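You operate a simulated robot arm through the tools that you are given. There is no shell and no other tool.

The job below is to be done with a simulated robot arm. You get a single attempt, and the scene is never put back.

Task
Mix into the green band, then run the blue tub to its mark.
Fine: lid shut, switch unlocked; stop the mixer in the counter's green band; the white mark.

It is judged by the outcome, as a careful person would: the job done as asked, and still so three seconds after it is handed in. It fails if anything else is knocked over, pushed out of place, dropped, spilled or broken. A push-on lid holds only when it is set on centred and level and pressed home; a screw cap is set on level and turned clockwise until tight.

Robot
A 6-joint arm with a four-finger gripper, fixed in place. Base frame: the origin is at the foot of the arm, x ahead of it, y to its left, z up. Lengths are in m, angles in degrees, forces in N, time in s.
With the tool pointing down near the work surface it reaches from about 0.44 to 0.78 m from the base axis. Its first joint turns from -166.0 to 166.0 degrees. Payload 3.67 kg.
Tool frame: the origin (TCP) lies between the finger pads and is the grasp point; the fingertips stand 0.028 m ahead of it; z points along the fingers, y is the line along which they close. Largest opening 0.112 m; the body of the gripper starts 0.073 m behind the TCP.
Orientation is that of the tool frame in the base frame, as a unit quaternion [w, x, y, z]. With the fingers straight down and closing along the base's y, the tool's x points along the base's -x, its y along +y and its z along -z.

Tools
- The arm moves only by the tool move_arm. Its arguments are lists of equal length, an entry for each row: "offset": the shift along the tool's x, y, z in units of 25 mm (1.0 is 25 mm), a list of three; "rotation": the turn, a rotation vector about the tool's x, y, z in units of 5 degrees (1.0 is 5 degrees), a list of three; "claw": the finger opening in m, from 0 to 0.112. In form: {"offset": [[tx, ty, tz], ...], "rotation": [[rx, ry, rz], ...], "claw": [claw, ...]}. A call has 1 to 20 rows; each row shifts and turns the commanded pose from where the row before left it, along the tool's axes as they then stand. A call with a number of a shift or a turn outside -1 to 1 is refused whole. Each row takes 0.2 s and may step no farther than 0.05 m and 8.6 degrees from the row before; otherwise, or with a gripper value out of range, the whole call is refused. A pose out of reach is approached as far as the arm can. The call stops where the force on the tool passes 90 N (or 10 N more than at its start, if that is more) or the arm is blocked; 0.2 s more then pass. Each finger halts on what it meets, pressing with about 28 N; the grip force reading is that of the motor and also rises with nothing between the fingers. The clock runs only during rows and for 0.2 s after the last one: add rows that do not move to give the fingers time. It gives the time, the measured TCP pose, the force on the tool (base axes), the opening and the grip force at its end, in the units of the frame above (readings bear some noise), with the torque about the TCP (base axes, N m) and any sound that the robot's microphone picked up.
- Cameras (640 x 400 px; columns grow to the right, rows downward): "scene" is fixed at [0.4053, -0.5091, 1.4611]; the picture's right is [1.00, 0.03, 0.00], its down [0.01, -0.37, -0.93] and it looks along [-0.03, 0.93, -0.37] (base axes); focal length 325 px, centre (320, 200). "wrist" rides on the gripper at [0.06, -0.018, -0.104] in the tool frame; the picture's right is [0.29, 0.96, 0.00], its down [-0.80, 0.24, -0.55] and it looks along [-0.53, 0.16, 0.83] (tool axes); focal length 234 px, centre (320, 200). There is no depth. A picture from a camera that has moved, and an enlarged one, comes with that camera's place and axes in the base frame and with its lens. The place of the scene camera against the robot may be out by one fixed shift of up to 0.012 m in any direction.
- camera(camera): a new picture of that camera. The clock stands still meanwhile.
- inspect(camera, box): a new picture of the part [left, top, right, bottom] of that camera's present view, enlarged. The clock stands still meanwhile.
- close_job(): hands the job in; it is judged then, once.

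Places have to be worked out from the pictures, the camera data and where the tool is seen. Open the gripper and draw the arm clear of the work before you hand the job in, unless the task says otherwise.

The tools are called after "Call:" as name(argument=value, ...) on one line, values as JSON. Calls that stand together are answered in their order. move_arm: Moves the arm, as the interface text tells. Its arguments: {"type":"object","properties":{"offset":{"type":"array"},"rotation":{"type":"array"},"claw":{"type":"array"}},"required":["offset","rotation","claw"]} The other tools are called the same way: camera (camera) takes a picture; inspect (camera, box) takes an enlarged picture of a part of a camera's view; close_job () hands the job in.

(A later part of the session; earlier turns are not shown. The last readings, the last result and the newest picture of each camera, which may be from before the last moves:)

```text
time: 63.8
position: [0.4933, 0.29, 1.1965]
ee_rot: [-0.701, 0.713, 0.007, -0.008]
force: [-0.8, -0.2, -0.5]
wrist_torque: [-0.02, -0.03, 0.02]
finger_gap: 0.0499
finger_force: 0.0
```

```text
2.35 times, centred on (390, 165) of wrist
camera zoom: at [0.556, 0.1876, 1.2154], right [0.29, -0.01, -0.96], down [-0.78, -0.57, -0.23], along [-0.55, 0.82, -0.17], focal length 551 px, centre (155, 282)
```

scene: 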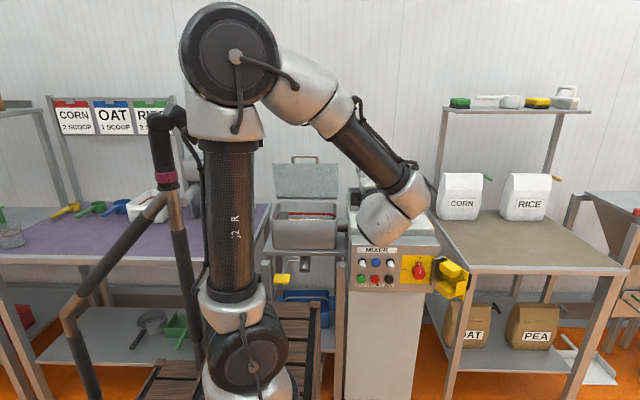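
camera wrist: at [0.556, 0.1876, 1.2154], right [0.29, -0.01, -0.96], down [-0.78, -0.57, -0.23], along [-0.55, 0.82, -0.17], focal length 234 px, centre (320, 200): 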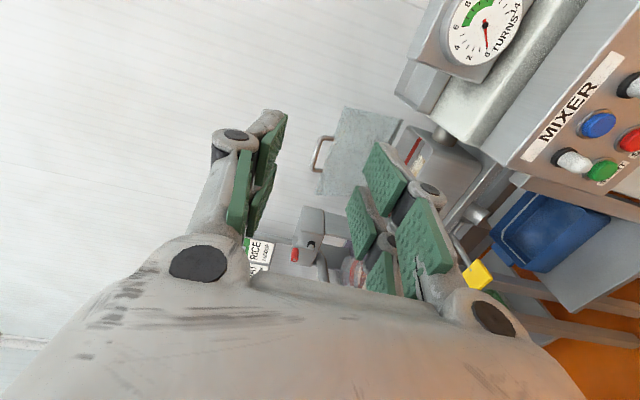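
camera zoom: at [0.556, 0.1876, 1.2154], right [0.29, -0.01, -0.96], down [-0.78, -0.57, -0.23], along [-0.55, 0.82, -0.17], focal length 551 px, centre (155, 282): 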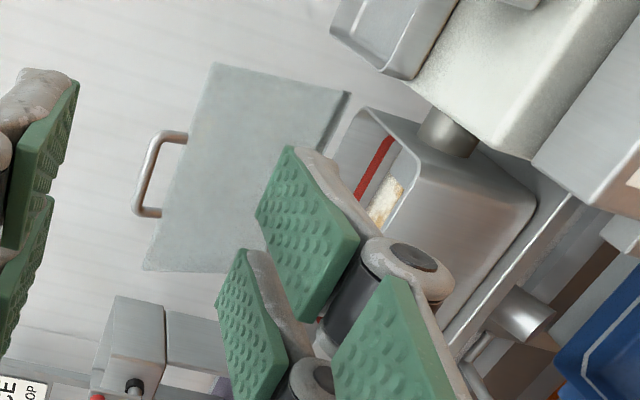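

The lid's free edge is near (y 0.783, z 1.115), and the bar should be around (0.303, 0.767, 1.15). I move in front of it to y≈0.65 and measure again from close.

Call:
move_arm(offset=[[-0.507, 0.12, 0.96], [-0.507, 0.12, 0.96], [-0.507, 0.12, 0.96], [-0.507, 0.12, 0.96], [-0.507, 0.12, 0.96], [-0.507, 0.12, 0.96], [-0.507, 0.12, 0.96], [-0.507, 0.12, 0.96], [-0.507, 0.12, 0.96], [-0.507, 0.12, 0.96], [-0.507, 0.12, 0.96], [-0.507, 0.12, 0.96], [-0.507, 0.12, 0.96], [-0.507, 0.12, 0.96], [-0.507, 0.12, 0.96]], rotation=[[0, 0, 0], [0, 0, 0], [0, 0, 0], [0, 0, 0], [0, 0, 0], [0, 0, 0], [0, 0, 0], [0, 0, 0], [0, 0, 0], [0, 0, 0], [0, 0, 0], [0, 0, 0], [0, 0, 0], [0, 0, 0], [0, 0, 0]], claw=[0.05, 0.05, 0.05, 0.05, 0.05, 0.05, 0.05, 0.05, 0.05, 0.05, 0.05, 0.05, 0.05, 0.05, 0.05])

Call:
camera(camera="wrist")

Call:
camera(camera="scene")

```text
time: 67.0
position: [0.2933, 0.6443, 1.1467]
ee_rot: [-0.701, 0.713, 0.008, -0.006]
force: [0.4, 0.3, 0.3]
wrist_torque: [-0.02, -0.01, 0.0]
finger_gap: 0.0498
finger_force: 0.0
```

```text
taken
camera wrist: at [0.3554, 0.5409, 1.1656], right [0.29, -0.01, -0.96], down [-0.78, -0.57, -0.23], along [-0.55, 0.82, -0.17], focal length 234 px, centre (320, 200)
```

wrist: 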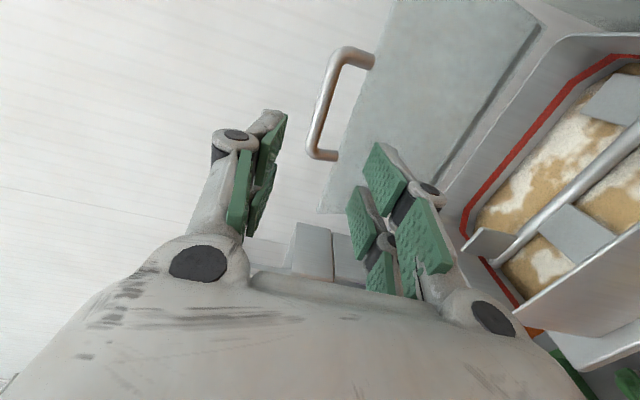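

```text
taken
```

scene: 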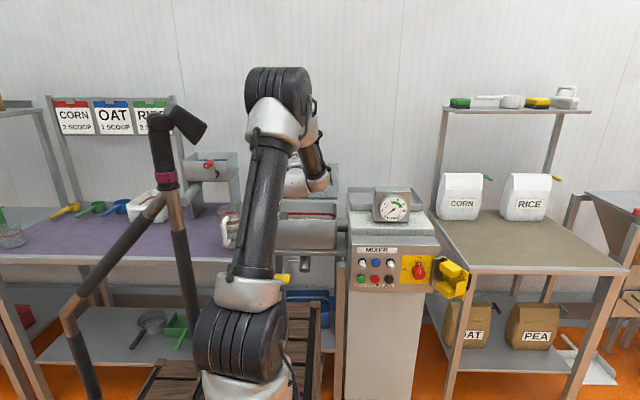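

Combining the close and far wrist views gives the bar at (0.306, 0.776, 1.146) and the hinge line at (y 0.867, z 0.927). The gap between bar and lid edge is only about 25 mm, so I narrow the opening to 28 mm and stop just short of the bar to check alignment.

Call:
move_arm(offset=[[0.12, 0, 0.9], [0.12, 0, 0.9], [0.12, 0, 0.9], [0.12, -0.05, 0.9]], rotation=[[0, 0, 0], [0, 0, 0], [0, 0, 0], [0, 0, 0]], claw=[0.04, 0.03, 0.028, 0.028])

Call:
camera(camera="wrist")

Call:
inspect(camera="wrist", box=[240, 20, 460, 220])

```text
time: 68.0
position: [0.3066, 0.7361, 1.1469]
ee_rot: [-0.702, 0.712, 0.007, -0.006]
force: [0.6, 0.7, -0.1]
wrist_torque: [-0.01, 0.01, 0.02]
finger_gap: 0.028
finger_force: 0.0
```

```text
taken
camera wrist: at [0.3687, 0.6319, 1.1651], right [0.29, -0.01, -0.96], down [-0.78, -0.57, -0.23], along [-0.55, 0.82, -0.17], focal length 234 px, centre (320, 200)
```

wrist: 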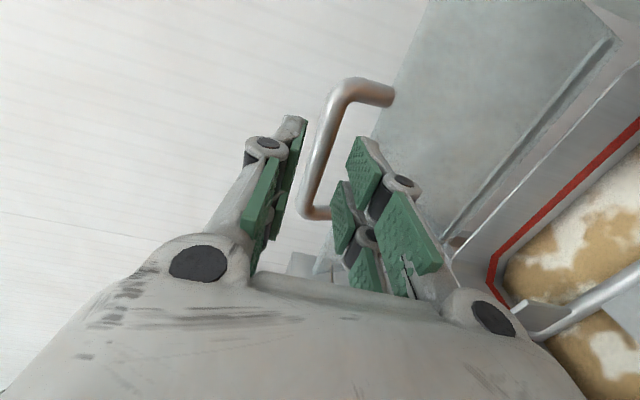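

```text
2.00 times, centred on (350, 120) of wrist
camera zoom: at [0.3687, 0.6319, 1.1651], right [0.29, -0.01, -0.96], down [-0.78, -0.57, -0.23], along [-0.55, 0.82, -0.17], focal length 468 px, centre (260, 360)
```

zoom: 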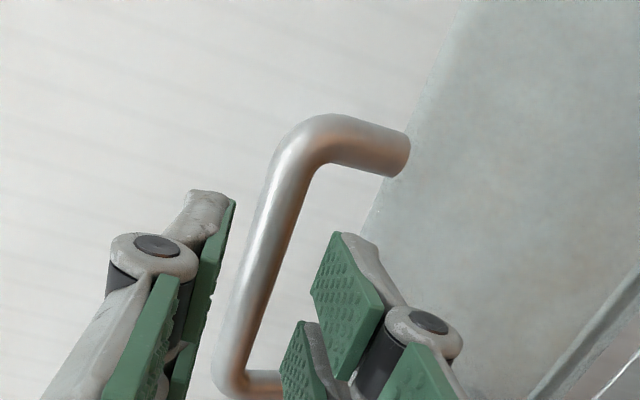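

The bar runs cleanly between the fingers (bar centre z≈1.144 at x≈0.305). I advance 27 mm, a touch lower, and then close.

Call:
move_arm(offset=[[0, 0.08, 0.5], [0, 0, 0.58]], rotation=[[0, 0, 0], [0, 0, 0]], claw=[0.028, 0.028])

Call:
inspect(camera="wrist", box=[240, 20, 460, 220])

```text
time: 68.6
position: [0.305, 0.763, 1.144]
ee_rot: [-0.702, 0.712, 0.007, -0.007]
force: [-0.3, -0.1, 0.9]
wrist_torque: [0.02, 0.0, -0.01]
finger_gap: 0.0279
finger_force: 0.2
```

```text
2.00 times, centred on (350, 120) of wrist
camera zoom: at [0.367, 0.6595, 1.1631], right [0.29, -0.01, -0.96], down [-0.78, -0.57, -0.23], along [-0.55, 0.82, -0.17], focal length 468 px, centre (260, 360)
```

zoom: 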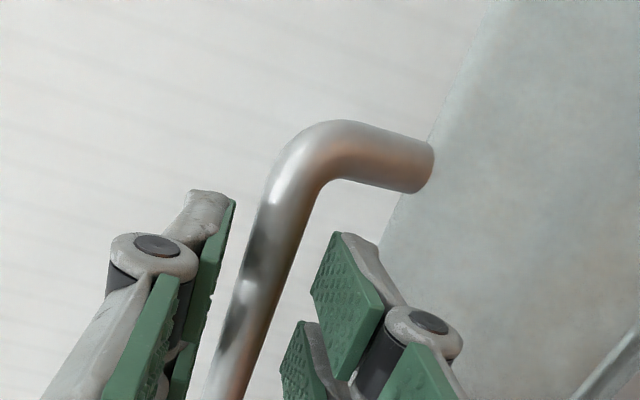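

No contact, and the bar is well between the pads. I close on it.

Call:
move_arm(offset=[[0, 0, 0], [0, 0, 0], [0, 0, 0]], rotation=[[0, 0, 0], [0, 0, 0], [0, 0, 0]], claw=[0.01, 0.0, 0.0])

Call:
inspect(camera="wrist", box=[240, 20, 460, 220])

```text
time: 69.4
position: [0.3049, 0.7624, 1.1442]
ee_rot: [-0.702, 0.712, 0.007, -0.008]
force: [0.0, -1.6, 4.3]
wrist_torque: [0.12, 2.06, -0.15]
finger_gap: 0.0141
finger_force: 44.8
```

```text
2.00 times, centred on (350, 120) of wrist
camera zoom: at [0.367, 0.6593, 1.1634], right [0.29, -0.01, -0.96], down [-0.79, -0.57, -0.23], along [-0.55, 0.82, -0.17], focal length 468 px, centre (260, 360)
```

zoom: 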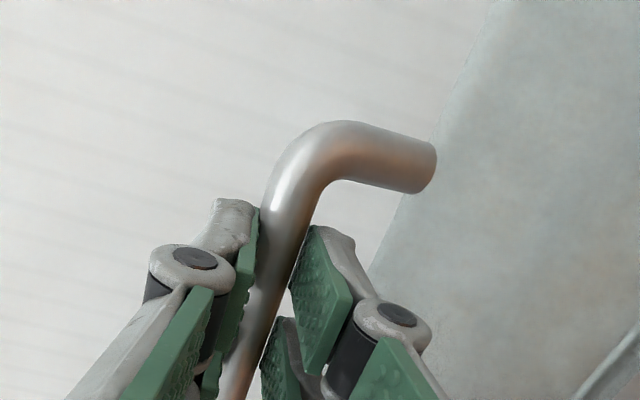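

The bar is gripped (14 mm gap, small force). I begin swinging the lid down along its arc about the hinge, in short stages with force checks.

Call:
move_arm(offset=[[0, 0.18, -0.39], [0, 0.19, -0.39]], rotation=[[0, 0, 0], [0, 0, 0]], claw=[0.0, 0.0])

Call:
camera(camera="wrist")

```text
time: 70.0
position: [0.3049, 0.7439, 1.1359]
ee_rot: [-0.703, 0.711, 0.007, -0.006]
force: [0.2, -2.8, 9.7]
wrist_torque: [0.38, 1.93, 0.89]
finger_gap: 0.014
finger_force: 44.7
```

```text
taken
camera wrist: at [0.367, 0.6404, 1.1552], right [0.29, -0.01, -0.96], down [-0.78, -0.57, -0.23], along [-0.55, 0.82, -0.17], focal length 234 px, centre (320, 200)
```

wrist: 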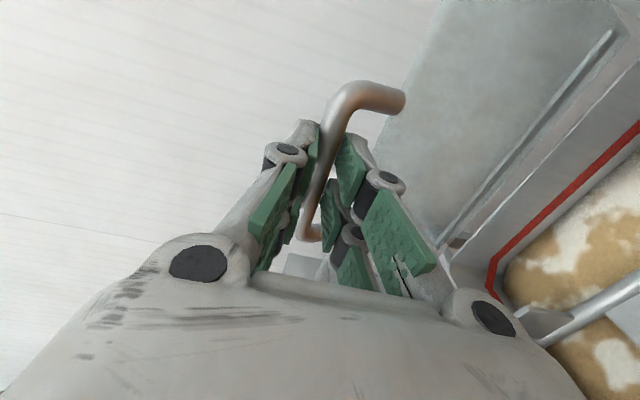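

The lid follows with under 10 N. I continue.

Call:
move_arm(offset=[[0, 0.42, -0.7], [0, 0.48, -0.67], [0, 0.53, -0.62]], rotation=[[0, 0, 0], [0, 0, 0], [0, 0, 0]], claw=[0.0, 0.0, 0.0])

Call:
camera(camera="wrist")

```text
time: 70.8
position: [0.3042, 0.6901, 1.1025]
ee_rot: [-0.704, 0.711, 0.01, -0.007]
force: [-12.0, -16.2, 19.9]
wrist_torque: [0.56, 1.87, 1.34]
finger_gap: 0.0137
finger_force: 45.5
```

```text
taken
camera wrist: at [0.3672, 0.5882, 1.1208], right [0.29, -0.01, -0.96], down [-0.78, -0.58, -0.24], along [-0.55, 0.82, -0.17], focal length 234 px, centre (320, 200)
```

wrist: 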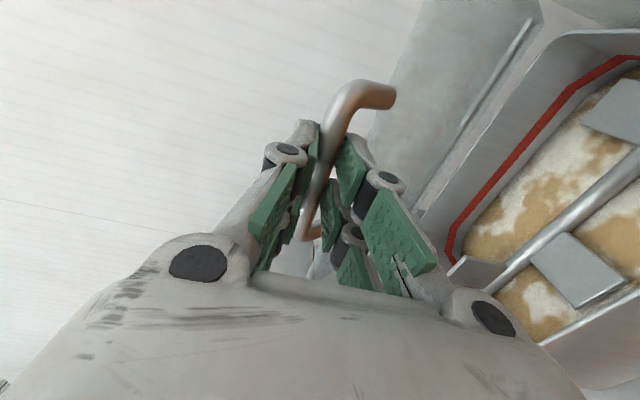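

The residual is mostly a radial push of about 25 N, so the true radius is slightly larger. I bias the path outward a little and continue.

Call:
move_arm(offset=[[0, 0.54, -0.66], [0, 0.6, -0.58], [0, 0.66, -0.5]], rotation=[[0, 0, 0], [0, 0, 0], [0, 0, 0]], claw=[0.0, 0.0, 0.0])

Call:
camera(camera="wrist")

```text
time: 71.6
position: [0.3064, 0.6481, 1.0539]
ee_rot: [-0.699, 0.715, 0.011, -0.008]
force: [-31.0, 2.9, -4.0]
wrist_torque: [-0.05, 1.54, 1.19]
finger_gap: 0.0138
finger_force: 45.5
```

```text
taken
camera wrist: at [0.3684, 0.5461, 1.0732], right [0.29, -0.01, -0.96], down [-0.78, -0.58, -0.23], along [-0.55, 0.82, -0.18], focal length 234 px, centre (320, 200)
```

wrist: 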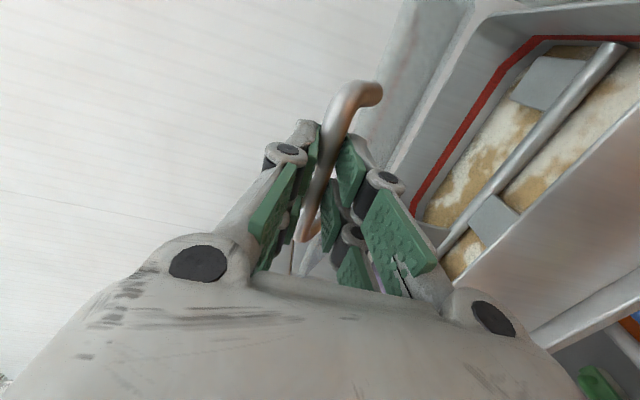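

A side load of −31 N in x has crept in, so I correct x slightly and carry on lowering.

Call:
move_arm(offset=[[-0.06, 0.72, -0.34], [-0.03, 0.76, -0.34], [0, 0.78, -0.28]], rotation=[[0, 0, 0], [0, 0, 0], [0, 0, 0]], claw=[0.0, 0.0, 0.0])

Call:
camera(camera="wrist")

Call:
camera(camera="scene")

```text
time: 72.4
position: [0.3078, 0.6232, 1.0]
ee_rot: [-0.701, 0.713, 0.008, -0.007]
force: [-23.1, -5.0, 0.5]
wrist_torque: [0.05, 1.23, 1.02]
finger_gap: 0.0136
finger_force: 45.1
```

```text
taken
camera wrist: at [0.3696, 0.5192, 1.0177], right [0.29, -0.01, -0.96], down [-0.78, -0.57, -0.23], along [-0.55, 0.82, -0.17], focal length 234 px, centre (320, 200)
```

wrist: 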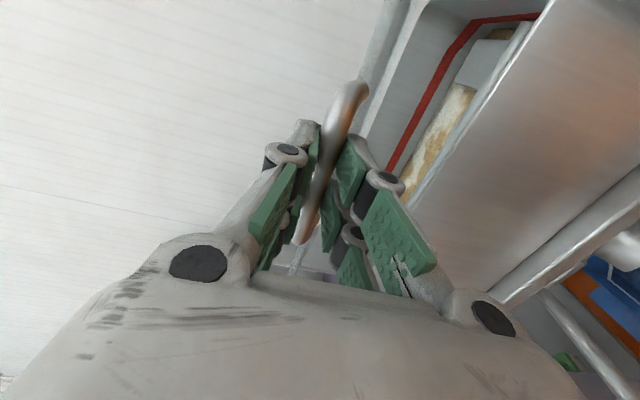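

```text
taken
```

scene: 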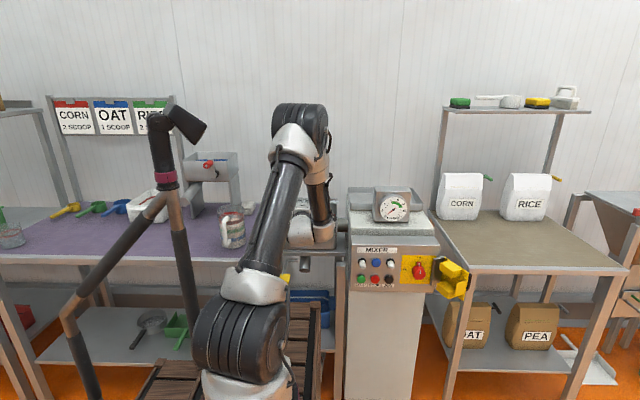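

The lid is at roughly 18°. I lower further and slow down near the rim.

Call:
move_arm(offset=[[-0.06, 0.8, -0.21], [-0.03, 0.8, -0.14]], rotation=[[0, 0, 0], [0, 0, 0]], claw=[0.0, 0.0])

Call:
move_arm(offset=[[0, 0.3, -0.03], [0, 0.3, -0.02]], rotation=[[0, 0, 0], [0, 0, 0]], claw=[0.0, 0.0])

Call:
camera(camera="wrist")

Call:
inspect(camera="scene", box=[260, 140, 380, 280])

```text
time: 73.0
position: [0.3076, 0.6142, 0.9605]
ee_rot: [-0.701, 0.713, 0.006, -0.005]
force: [13.9, -20.9, 1.5]
wrist_torque: [-0.09, 0.56, 0.07]
finger_gap: 0.0135
finger_force: 44.9
```

```text
time: 73.6
position: [0.3071, 0.612, 0.9433]
ee_rot: [-0.702, 0.712, 0.005, -0.005]
force: [35.3, -14.5, 1.1]
wrist_torque: [-0.01, 0.2, -0.85]
finger_gap: 0.0136
finger_force: 45.4
```

```text
taken
camera wrist: at [0.3687, 0.5084, 0.9622], right [0.29, -0.01, -0.96], down [-0.79, -0.57, -0.23], along [-0.54, 0.82, -0.17], focal length 234 px, centre (320, 200)
```

wrist: 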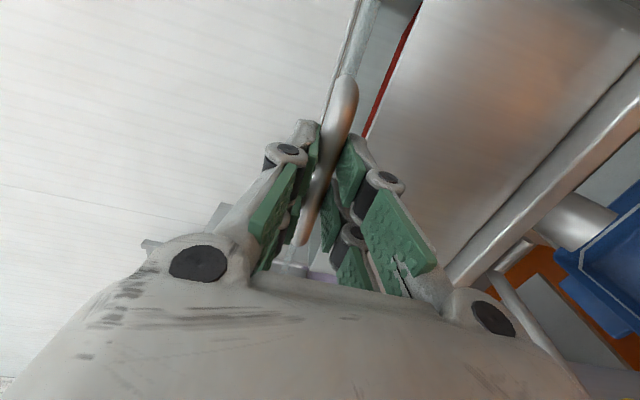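

```text
2.86 times, centred on (320, 210) of scene
camera zoom: at [0.4053, -0.5091, 1.4611], right [1.0, 0.03, 0.0], down [0.01, -0.37, -0.93], along [-0.03, 0.93, -0.37], focal length 928 px, centre (320, 171)
```

zoom: 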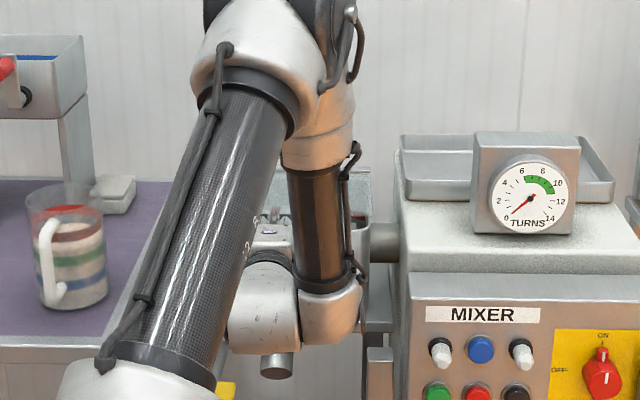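

The lid still shows a gap to the rim. I ease x and keep lowering in small steps until the rim takes the load.

Call:
move_arm(offset=[[0.08, 0.3, -0.02], [0, 0.25, -0.02]], rotation=[[0, 0, 0], [0, 0, 0]], claw=[0.0, 0.0])

Call:
inspect(camera="wrist", box=[290, 0, 450, 160])

```text
time: 74.2
position: [0.306, 0.6124, 0.9311]
ee_rot: [-0.702, 0.712, 0.009, -0.007]
force: [25.9, -3.1, 1.0]
wrist_torque: [0.23, 0.35, -0.15]
finger_gap: 0.0132
finger_force: 45.6
```

```text
2.50 times, centred on (370, 80) of wrist
camera zoom: at [0.3684, 0.5085, 0.9495], right [0.29, -0.01, -0.96], down [-0.78, -0.57, -0.23], along [-0.55, 0.82, -0.17], focal length 585 px, centre (195, 500)
```

zoom: 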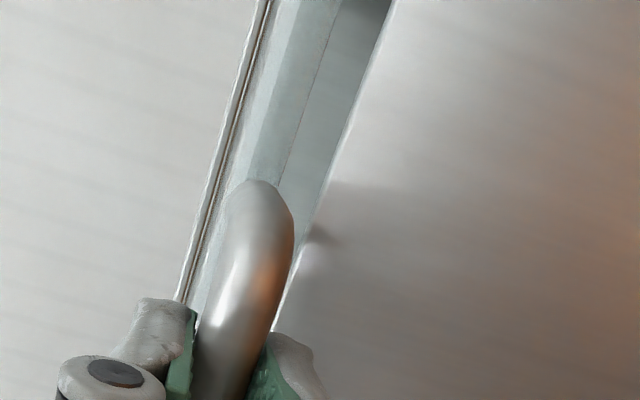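

I continue lowering in small steps.

Call:
move_arm(offset=[[0.04, 0.25, 0], [0, 0.2, 0]], rotation=[[0, 0, 0], [0, 0, 0]], claw=[0.0, 0.0])

Call:
inspect(camera="wrist", box=[290, 0, 450, 160])

```text
time: 74.8
position: [0.3058, 0.6117, 0.9206]
ee_rot: [-0.702, 0.712, 0.009, -0.009]
force: [6.2, -9.5, 11.0]
wrist_torque: [0.17, 0.48, -0.52]
finger_gap: 0.0133
finger_force: 45.3
```

```text
2.50 times, centred on (370, 80) of wrist
camera zoom: at [0.3686, 0.5086, 0.939], right [0.29, 0.0, -0.96], down [-0.78, -0.58, -0.23], along [-0.55, 0.82, -0.17], focal length 585 px, centre (195, 500)
```

zoom: 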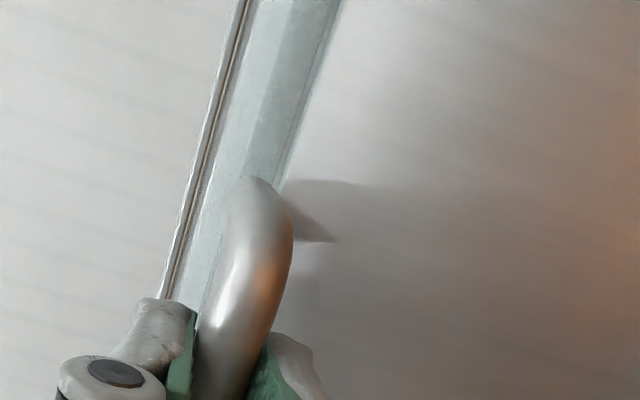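

The gap has closed and Fz is rising. I press a little more to seat it.

Call:
move_arm(offset=[[0, 0.12, 0], [0, 0.08, 0]], rotation=[[0, 0, 0], [0, 0, 0]], claw=[0.0, 0.0])

Call:
inspect(camera="wrist", box=[290, 0, 450, 160])

```text
time: 75.4
position: [0.3067, 0.6133, 0.9194]
ee_rot: [-0.706, 0.708, 0.01, -0.006]
force: [1.3, -5.6, 49.9]
wrist_torque: [0.84, 0.78, 1.28]
finger_gap: 0.0132
finger_force: 45.3
```

```text
2.50 times, centred on (370, 80) of wrist
camera zoom: at [0.3684, 0.5084, 0.9371], right [0.29, 0.0, -0.96], down [-0.78, -0.57, -0.24], along [-0.55, 0.82, -0.16], focal length 585 px, centre (195, 500)
```

zoom: 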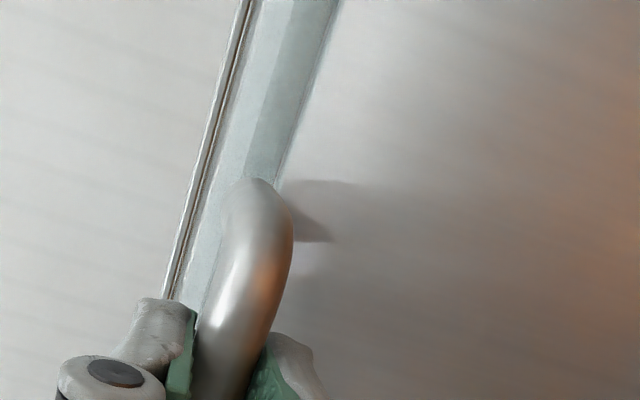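

50 N with no further movement means the lid is seated. I relax, open the fingers and back straight out.

Call:
move_arm(offset=[[0, -0.14, 0], [0, 0, 0], [0, 0, 0], [0, 0, -0.6], [0, 0, -1], [0, 0, -1], [0, 0, -1], [0, 0, -1]], rotation=[[0, 0, 0], [0, 0, 0], [0, 0, 0], [0, 0, 0], [0, 0, 0], [0, 0, 0], [0, 0, 0], [0, 0, 0]], claw=[0.0, 0.03, 0.045, 0.045, 0.045, 0.045, 0.045, 0.045])

Call:
camera(camera="wrist")

Call:
camera(camera="scene")

```text
time: 77.2
position: [0.3098, 0.4966, 0.9215]
ee_rot: [-0.702, 0.712, 0.008, -0.007]
force: [0.4, 0.5, -0.5]
wrist_torque: [0.01, 0.0, 0.02]
finger_gap: 0.0449
finger_force: 0.1
```

```text
taken
camera wrist: at [0.3714, 0.3939, 0.9396], right [0.29, -0.01, -0.96], down [-0.78, -0.57, -0.23], along [-0.55, 0.82, -0.17], focal length 234 px, centre (320, 200)
```

wrist: 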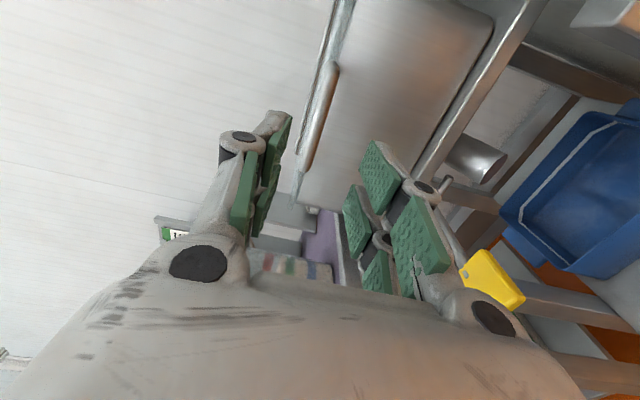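

```text
taken
```

scene: 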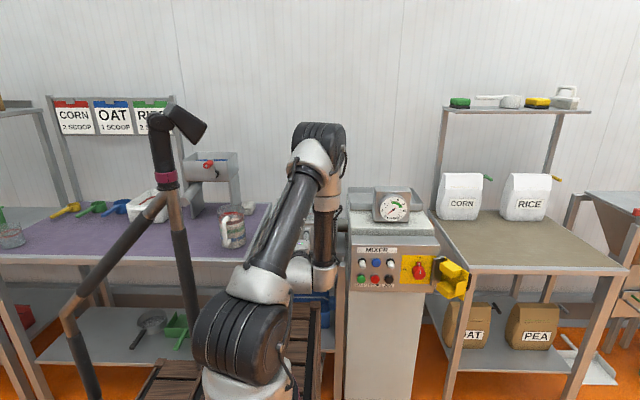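

The lid is down and stays shut. With this roll the wrist camera should also see the gauge, so I keep it, close the fingers, and move to hover in front of the START/STOP row.

Call:
move_arm(offset=[[0, 0, -1], [0, 0, -1], [0, 0, -1], [0, 0, -1], [1, 0.8, 0], [1, 0.8, 0], [1, 0.8, 0], [1, 0.8, 0], [1, 0.8, 0], [1, 0.8, 0], [1, 0.8, 0], [1, 0.8, 0]], rotation=[[0, 0, 0], [0, 0, 0], [0, 0, 0], [0, 0, 0], [0, 0, 0], [0, 0, 0], [0, 0, 0], [0, 0, 0], [0, 0, 0], [0, 0, 0], [0, 0, 0], [0, 0, 0]], claw=[0.03, 0.02, 0.01, 0.0, 0.0, 0.0, 0.0, 0.0, 0.0, 0.0, 0.0, 0.0])

Call:
camera(camera="wrist")

Call:
camera(camera="scene")

```text
time: 79.0
position: [0.3707, 0.3871, 0.9003]
ee_rot: [-0.707, 0.707, 0.014, -0.019]
force: [-25.6, 20.7, 102.8]
wrist_torque: [-13.38, 0.15, -3.46]
finger_gap: 0.0
finger_force: 28.4
out of reach, approached as far as the arm can: row 4
stopped in row 8: the force on the tool passed its limit at 264 N (the readings are from after the stop); the commanded pose is now the measured one
```

```text
taken
camera wrist: at [0.4348, 0.2854, 0.9161], right [0.28, 0.01, -0.96], down [-0.77, -0.59, -0.23], along [-0.57, 0.81, -0.15], focal length 234 px, centre (320, 200)
```

wrist: 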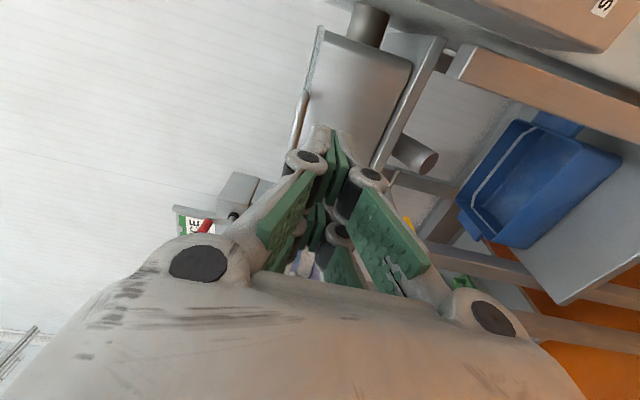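

```text
taken
```

scene: 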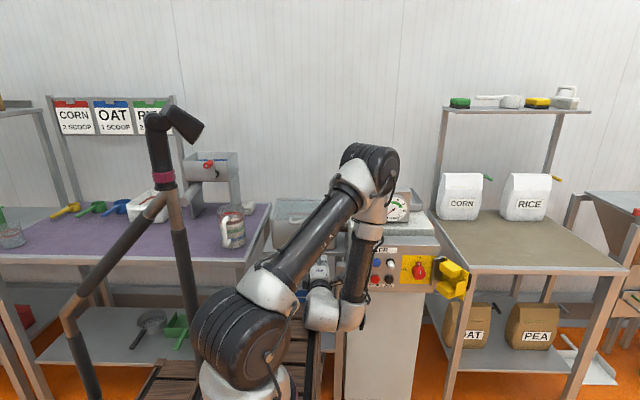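

The arm ran into its own inner reach limit (it cannot come so close to its base there) and stopped on a high force. Nothing in the work area was near the tool. I back out upward and forward, then check.

Call:
move_arm(offset=[[0, -0.8, 0.4], [0, -0.8, 0.8]], rotation=[[0, 0, 0], [0, 0, 0]], claw=[0.0, 0.0])

Call:
camera(camera="scene")

Call:
camera(camera="wrist")

```text
time: 79.2
position: [0.3715, 0.387, 0.8995]
ee_rot: [0.707, -0.707, -0.011, 0.025]
force: [-25.9, -4.6, 56.9]
wrist_torque: [-8.11, 0.41, -3.48]
finger_gap: 0.0
finger_force: 27.8
stopped in row 1: the force on the tool passed its limit at 142 N (the readings are from after the stop); the commanded pose is now the measured one
```

```text
taken
```

scene: 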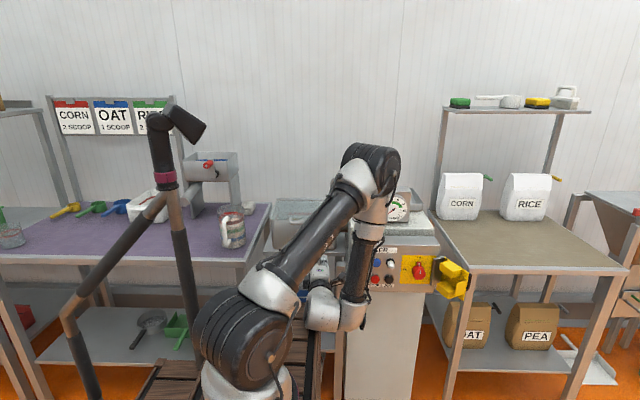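

```text
taken
camera wrist: at [0.4358, 0.2859, 0.9157], right [0.27, 0.01, -0.96], down [-0.77, -0.59, -0.22], along [-0.58, 0.8, -0.15], focal length 234 px, centre (320, 200)
```

wrist: 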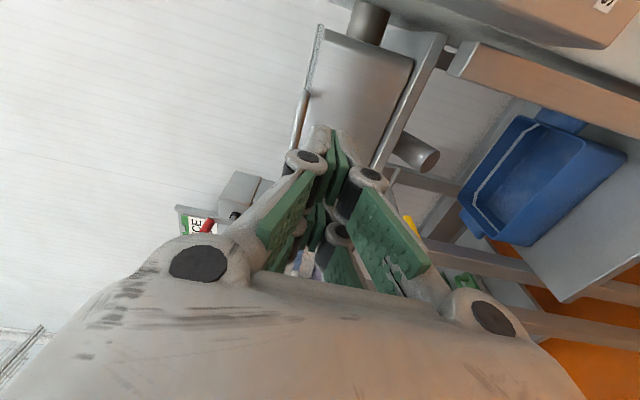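

The wrist view suggests the gripper's camera side is touching the arm's own forearm. I reverse the motion that led here (left and up) in small steps.

Call:
move_arm(offset=[[-0.4, -0.3, 0], [-0.4, -0.3, 0]], rotation=[[0, 0, 0], [0, 0, 0]], claw=[0.0, 0.0])

```text
time: 79.8
position: [0.3536, 0.3877, 0.9137]
ee_rot: [-0.705, 0.709, 0.009, -0.023]
force: [-0.7, -0.8, -0.4]
wrist_torque: [0.02, 0.02, 0.0]
finger_gap: 0.0
finger_force: 27.9
```

Free again (force ≈ 0). I move forward and up to open the wrist fold, and then roll the camera back on top so it stays away from the forearm.

Call:
move_arm(offset=[[-0.2, -0.6, 0.5], [-0.2, -0.8, 0.7], [0, -0.9, 0.7], [0, -1, 0.7], [0, -1, 0.5], [0, -1, 0.3]], rotation=[[0, 0, 0], [0, 0, 0], [0, 0, 0], [0, 0, 0], [0, 0, 0], [0, 0, 0]], claw=[0.0, 0.0, 0.0, 0.0, 0.0, 0.0])

Call:
camera(camera="scene")

```text
time: 81.2
position: [0.3415, 0.4732, 1.0427]
ee_rot: [-0.706, 0.708, 0.01, -0.023]
force: [0.8, 0.9, -0.2]
wrist_torque: [-0.02, 0.0, 0.0]
finger_gap: 0.0001
finger_force: 27.4
```

```text
taken
```

scene: 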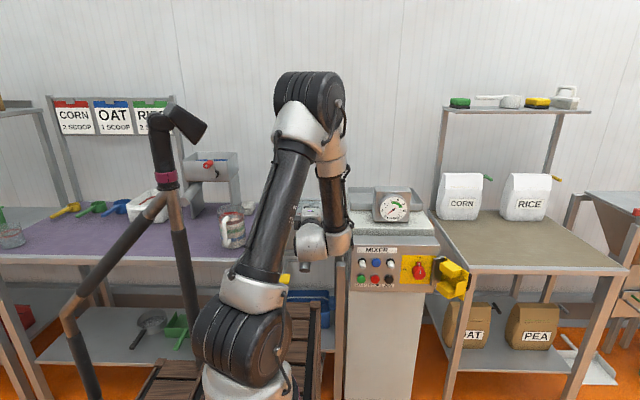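

All clear and nothing else disturbed. I roll back by 90° so the camera is on top and trim the small yaw error.

Call:
move_arm(offset=[[0, 0, 0], [0, 0, 0], [0, 0, 0], [0, 0, 0], [0, 0, 0], [0, 0, 0], [0, 0, 0], [0, 0, 0], [0, 0, 0], [0, 0, 0], [0, 0, 0], [0, 0, 0], [0, 0, 0], [0, 0, 0], [0, 0, 0], [0, 0, 0], [0, 0, 0], [0, 0, 0], [0, 0, 0], [0, 0, 0]], rotation=[[0, 0.54, 0], [0, 0, -1], [0, 0, -1], [0, 0, -1], [0, 0, -1], [0, 0, -1], [0, 0, -1], [0, 0, -1], [0, 0, -1], [0, 0, -1], [0, 0, -1], [0, 0, -1], [0, 0, -1], [0, 0, -1], [0, 0, -1], [0, 0, -1], [0, 0, -1], [0, 0, -1], [0, 0, -1], [0, 0, -0.2]], claw=[0.0, 0.0, 0.0, 0.0, 0.0, 0.0, 0.0, 0.0, 0.0, 0.0, 0.0, 0.0, 0.0, 0.0, 0.0, 0.0, 0.0, 0.0, 0.0, 0.0])

Call:
camera(camera="wrist")

```text
time: 85.4
position: [0.3418, 0.4722, 1.0447]
ee_rot: [-0.499, 0.501, 0.5, 0.5]
force: [0.6, 0.6, 0.1]
wrist_torque: [-0.02, -0.04, -0.02]
finger_gap: 0.0001
finger_force: 27.6
```

```text
taken
camera wrist: at [0.3239, 0.3675, 1.1046], right [0.96, 0.0, 0.29], down [0.24, -0.56, -0.8], along [0.16, 0.83, -0.53], focal length 234 px, centre (320, 200)
```

wrist: 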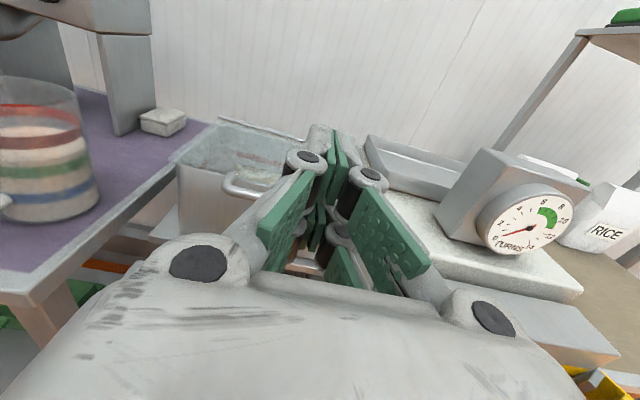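

Orientation is now exact and the lid is seen closed. I travel to the right, staying in front of the cabinet, then descend to hover in front of START.

Call:
move_arm(offset=[[0, 1, -0.5], [0, 1, -0.5], [0, 1, -0.5], [0, 1, -0.5], [0, 1, -0.5], [0, 1, -0.5], [0, 1, -0.5]], rotation=[[0, 0, 0], [0, 0, 0], [0, 0, 0], [0, 0, 0], [0, 0, 0], [0, 0, 0], [0, 0, 0]], claw=[0.0, 0.0, 0.0, 0.0, 0.0, 0.0, 0.0])

Call:
move_arm(offset=[[-1, 0, 0], [-1, 0, 0], [-1, 0, 0], [-1, 0, 0], [-1, 0, 0], [-1, 0, 0], [-1, 0, 0], [-1, 0, 0], [-1, 0, 0]], rotation=[[0, 0, 0], [0, 0, 0], [0, 0, 0], [0, 0, 0], [0, 0, 0], [0, 0, 0], [0, 0, 0], [0, 0, 0], [0, 0, 0]], claw=[0.0, 0.0, 0.0, 0.0, 0.0, 0.0, 0.0, 0.0, 0.0])

Call:
camera(camera="wrist")

Call:
camera(camera="scene")

```text
time: 87.0
position: [0.5167, 0.3841, 1.0436]
ee_rot: [-0.499, 0.502, 0.501, 0.498]
force: [-0.5, -0.3, 0.0]
wrist_torque: [-0.03, -0.01, 0.01]
finger_gap: 0.0
finger_force: 28.0
```

```text
time: 89.0
position: [0.5165, 0.3824, 0.821]
ee_rot: [-0.499, 0.502, 0.501, 0.498]
force: [-0.1, 0.8, -0.2]
wrist_torque: [-0.03, 0.03, -0.01]
finger_gap: 0.0
finger_force: 27.8
```

```text
taken
camera wrist: at [0.4987, 0.2785, 0.8797], right [0.96, 0.0, 0.29], down [0.24, -0.56, -0.8], along [0.16, 0.83, -0.53], focal length 234 px, centre (320, 200)
```

wrist: 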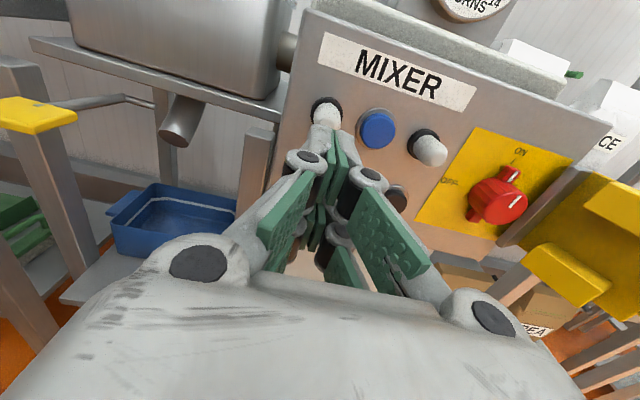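

```text
taken
```

scene: 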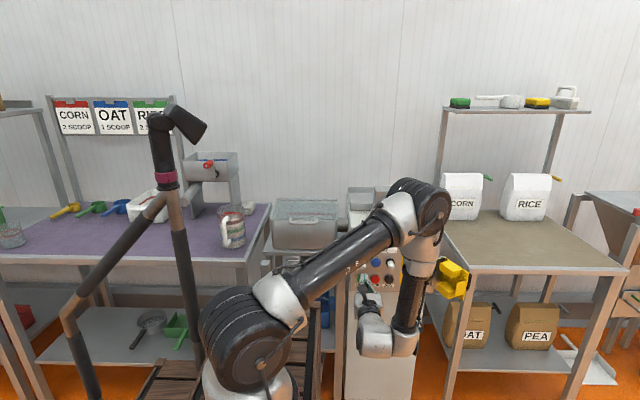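

The gauge is hidden behind the elbow from here. I go down to button height and see whether it clears.

Call:
move_arm(offset=[[-1, 0, 0], [-1, 0, 0], [-0.52, 0, 0.8]], rotation=[[0, 0, 0], [0, 0, 0], [0, 0, 0]], claw=[0.0, 0.0, 0.0])

Call:
camera(camera="wrist")

Call:
camera(camera="scene")

```text
time: 89.8
position: [0.5187, 0.4009, 0.7573]
ee_rot: [-0.499, 0.501, 0.5, 0.5]
force: [-0.2, -0.5, -0.5]
wrist_torque: [-0.01, 0.03, -0.01]
finger_gap: 0.0
finger_force: 28.0
```

```text
taken
camera wrist: at [0.5, 0.2966, 0.8165], right [0.96, 0.0, 0.29], down [0.24, -0.56, -0.8], along [0.16, 0.83, -0.53], focal length 234 px, centre (320, 200)
```

wrist: 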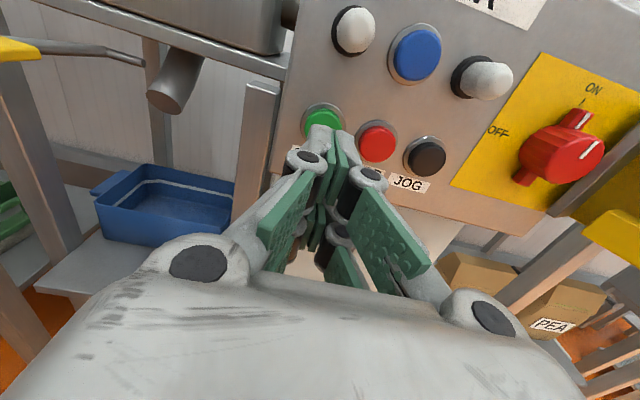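

```text
taken
```

scene: 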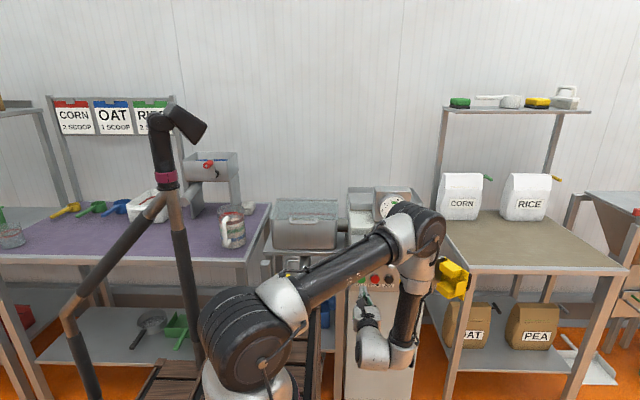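

Most of the gauge dial now shows above the elbow. I enlarge it to confirm it is readable and check the finger's aim at START.

Call:
inspect(camera="scene", box=[360, 180, 420, 230])

Call:
inspect(camera="wrist", box=[260, 60, 460, 220])

```text
8.00 times, centred on (390, 205) of scene
camera zoom: at [0.4053, -0.5091, 1.4611], right [1.0, 0.03, 0.0], down [0.01, -0.37, -0.93], along [-0.03, 0.93, -0.37], focal length 2599 px, centre (-240, 160)
```

zoom: 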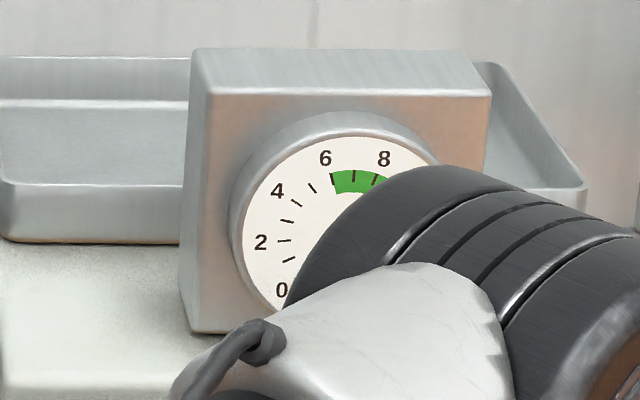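

```text
2.50 times, centred on (360, 140) of wrist
camera zoom: at [0.5, 0.2966, 0.8165], right [0.96, 0.0, 0.29], down [0.24, -0.56, -0.8], along [0.16, 0.83, -0.53], focal length 585 px, centre (220, 350)
```

zoom: 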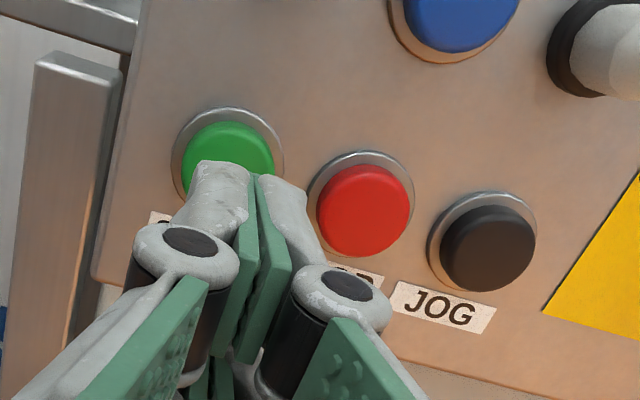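

The needle would be mostly hidden like this. If I yaw the tool about 30° (wrist to the right), the elbow should drop clear of the gauge, and a fingertip can still press the buttons. I try that and re-check.

Call:
move_arm(offset=[[0, 0, 0], [0, 0, 0], [0, 0, 0], [0, 0, 0], [0, 0, 0], [0, 0, 0]], rotation=[[1, 0, 0], [1, 0, 0], [1, 0, 0], [1, 0, 0], [1, 0, 0], [1, 0, 0]], claw=[0.0, 0.0, 0.0, 0.0, 0.0, 0.0])

Call:
camera(camera="scene")

Call:
camera(camera="wrist")

```text
time: 91.2
position: [0.517, 0.4031, 0.7572]
ee_rot: [-0.612, 0.355, 0.613, 0.351]
force: [-0.8, -1.1, -0.5]
wrist_torque: [-0.02, -0.03, 0.0]
finger_gap: 0.0001
finger_force: 27.9
```

```text
taken
```

scene: 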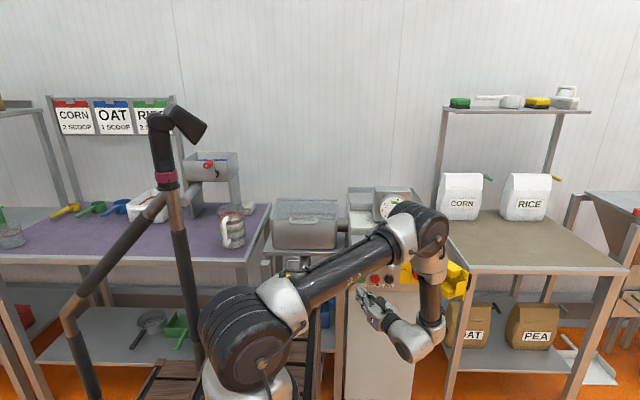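

```text
taken
camera wrist: at [0.5523, 0.3041, 0.8166], right [0.83, 0.48, 0.28], down [0.48, -0.36, -0.8], along [-0.28, 0.8, -0.53], focal length 234 px, centre (320, 200)
```

wrist: 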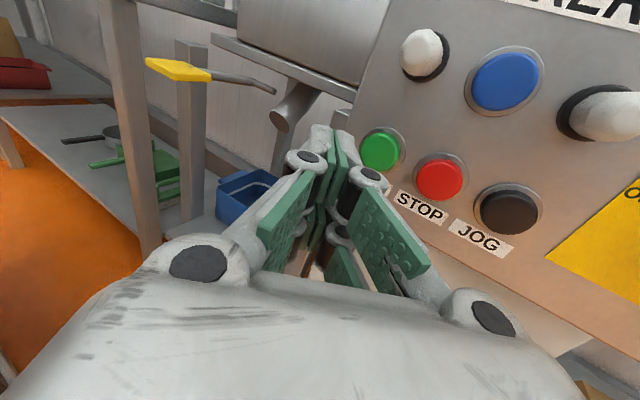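

Call:
inspect(camera="scene", box=[360, 180, 420, 230])

```text
8.00 times, centred on (390, 205) of scene
camera zoom: at [0.4053, -0.5091, 1.4611], right [1.0, 0.03, 0.0], down [0.01, -0.37, -0.93], along [-0.03, 0.93, -0.37], focal length 2599 px, centre (-240, 160)
```

zoom: 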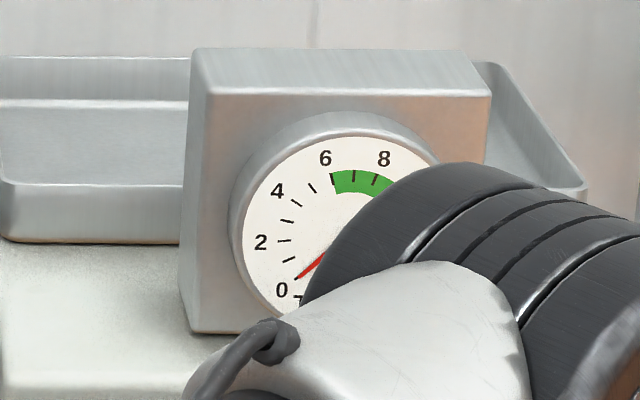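

The needle tip is visible at 0 and the band from 6 to about 9 is in view, and it will clear more once I'm at STOP. The green band runs from 6 to about 10, so I'll aim for about 8. I move to a close hover in front of START.

Call:
move_arm(offset=[[0, 0.63, 0.73], [0, 0.63, 0.73]], rotation=[[0, 0, 0], [0, 0, 0]], claw=[0.0, 0.0])

Call:
inspect(camera="wrist", box=[260, 40, 460, 220])

Call:
inspect(camera="scene", box=[360, 180, 420, 230])

```text
time: 91.8
position: [0.5255, 0.4519, 0.7565]
ee_rot: [-0.612, 0.355, 0.613, 0.352]
force: [-0.6, 0.9, -1.0]
wrist_torque: [0.02, 0.0, 0.0]
finger_gap: 0.0001
finger_force: 27.7
```

```text
2.22 times, centred on (360, 130) of wrist
camera zoom: at [0.5613, 0.3525, 0.8156], right [0.83, 0.48, 0.29], down [0.48, -0.36, -0.8], along [-0.28, 0.8, -0.53], focal length 520 px, centre (231, 356)
```

zoom: 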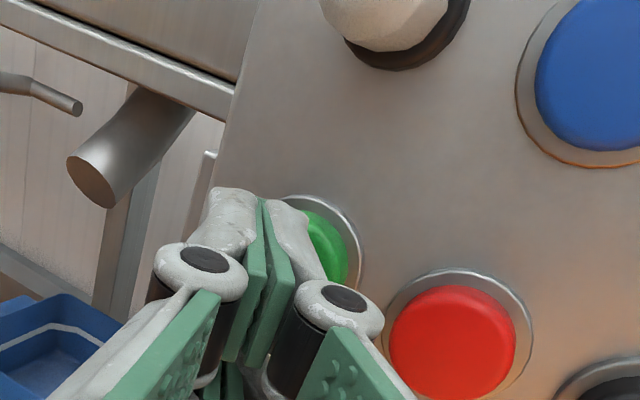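

```text
8.00 times, centred on (390, 205) of scene
camera zoom: at [0.4053, -0.5091, 1.4611], right [1.0, 0.03, 0.0], down [0.01, -0.37, -0.93], along [-0.03, 0.93, -0.37], focal length 2599 px, centre (-240, 160)
```

zoom: 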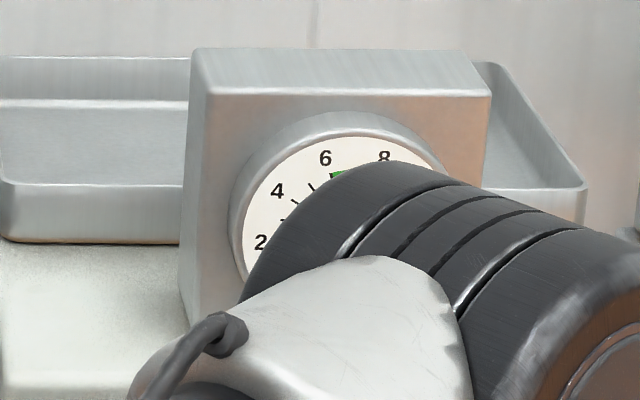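

At START the elbow hides the dial, so I plan to press START, step back to a STOP hover where the dial shows, and time the stop from there. First a dry move to that STOP hover to check visibility.

Call:
move_arm(offset=[[0, 0, -0.8], [0, 0.58, -0.63], [0, 0.58, -0.63]], rotation=[[0, 0, 0], [0, 0, 0], [0, 0, 0]], claw=[0.0, 0.0, 0.0])

Call:
inspect(camera="scene", box=[360, 180, 420, 230])

Call:
inspect(camera="wrist", box=[260, 40, 460, 220])

```text
time: 92.6
position: [0.5764, 0.4216, 0.7569]
ee_rot: [-0.612, 0.356, 0.613, 0.351]
force: [-0.2, 0.4, -0.2]
wrist_torque: [0.0, -0.01, 0.02]
finger_gap: 0.0002
finger_force: 27.8
```

```text
8.00 times, centred on (390, 205) of scene
camera zoom: at [0.4053, -0.5091, 1.4611], right [1.0, 0.03, 0.0], down [0.01, -0.37, -0.93], along [-0.03, 0.93, -0.37], focal length 2599 px, centre (-240, 160)
```

zoom: 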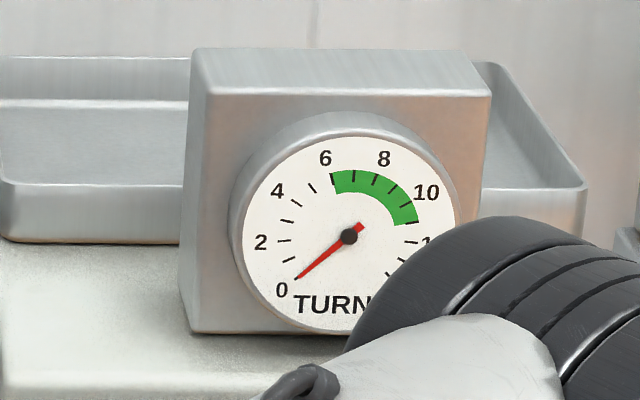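

```text
2.22 times, centred on (360, 130) of wrist
camera zoom: at [0.6126, 0.3213, 0.816], right [0.83, 0.48, 0.28], down [0.48, -0.36, -0.8], along [-0.28, 0.8, -0.53], focal length 520 px, centre (231, 356)
```

zoom: 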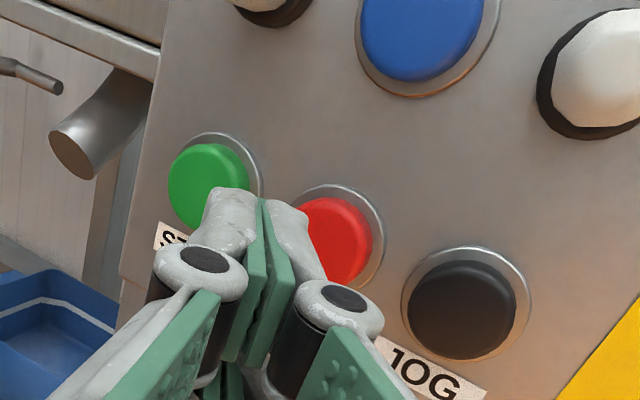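

The dial is fully visible from the STOP hover: needle at 0, green band from 6 to about 11, so I'll aim for about 8.5. Now I go to START and press it.

Call:
move_arm(offset=[[0, -0.58, 0.63], [0, -0.58, 0.63], [0, 0.5, 0.87]], rotation=[[0, 0, 0], [0, 0, 0], [0, 0, 0]], claw=[0.0, 0.0, 0.0])

Call:
inspect(camera="wrist", box=[260, 40, 460, 220])

```text
time: 93.4
position: [0.5348, 0.4598, 0.7579]
ee_rot: [-0.612, 0.355, 0.613, 0.352]
force: [0.8, -0.1, 0.4]
wrist_torque: [0.04, -0.01, 0.02]
finger_gap: 0.0
finger_force: 28.2
```

```text
2.22 times, centred on (360, 130) of wrist
camera zoom: at [0.571, 0.3601, 0.8158], right [0.83, 0.48, 0.28], down [0.48, -0.36, -0.8], along [-0.28, 0.8, -0.53], focal length 520 px, centre (231, 356)
```

zoom: 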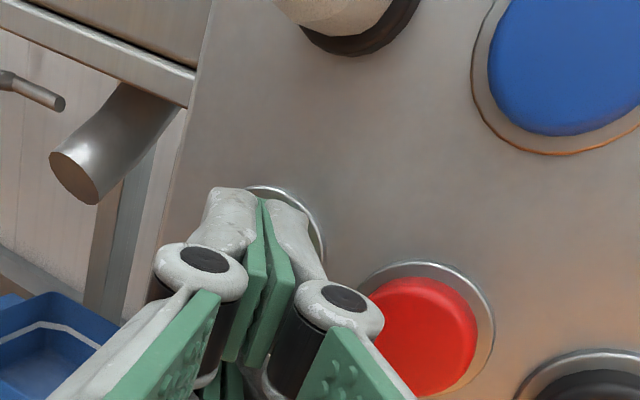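

The tip covers START. I press in, trimming x slightly to the left to stay away from STOP.

Call:
move_arm(offset=[[0, 0, 0.47], [0, 0.16, 0.28]], rotation=[[0, 0, 0], [0, 0, 0]], claw=[0.0, 0.0])

Call:
inspect(camera="scene", box=[360, 180, 420, 230])

```text
time: 94.0
position: [0.5284, 0.4773, 0.7552]
ee_rot: [-0.613, 0.354, 0.613, 0.351]
force: [-0.9, -24.6, 2.8]
wrist_torque: [0.1, -0.04, 0.12]
finger_gap: 0.0002
finger_force: 28.0
heard: click
```

```text
8.00 times, centred on (390, 205) of scene
camera zoom: at [0.4053, -0.5091, 1.4611], right [1.0, 0.03, 0.0], down [0.01, -0.37, -0.93], along [-0.03, 0.93, -0.37], focal length 2599 px, centre (-240, 160)
```

zoom: 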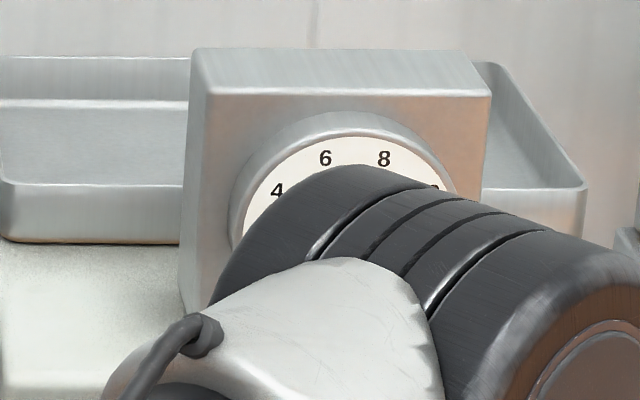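

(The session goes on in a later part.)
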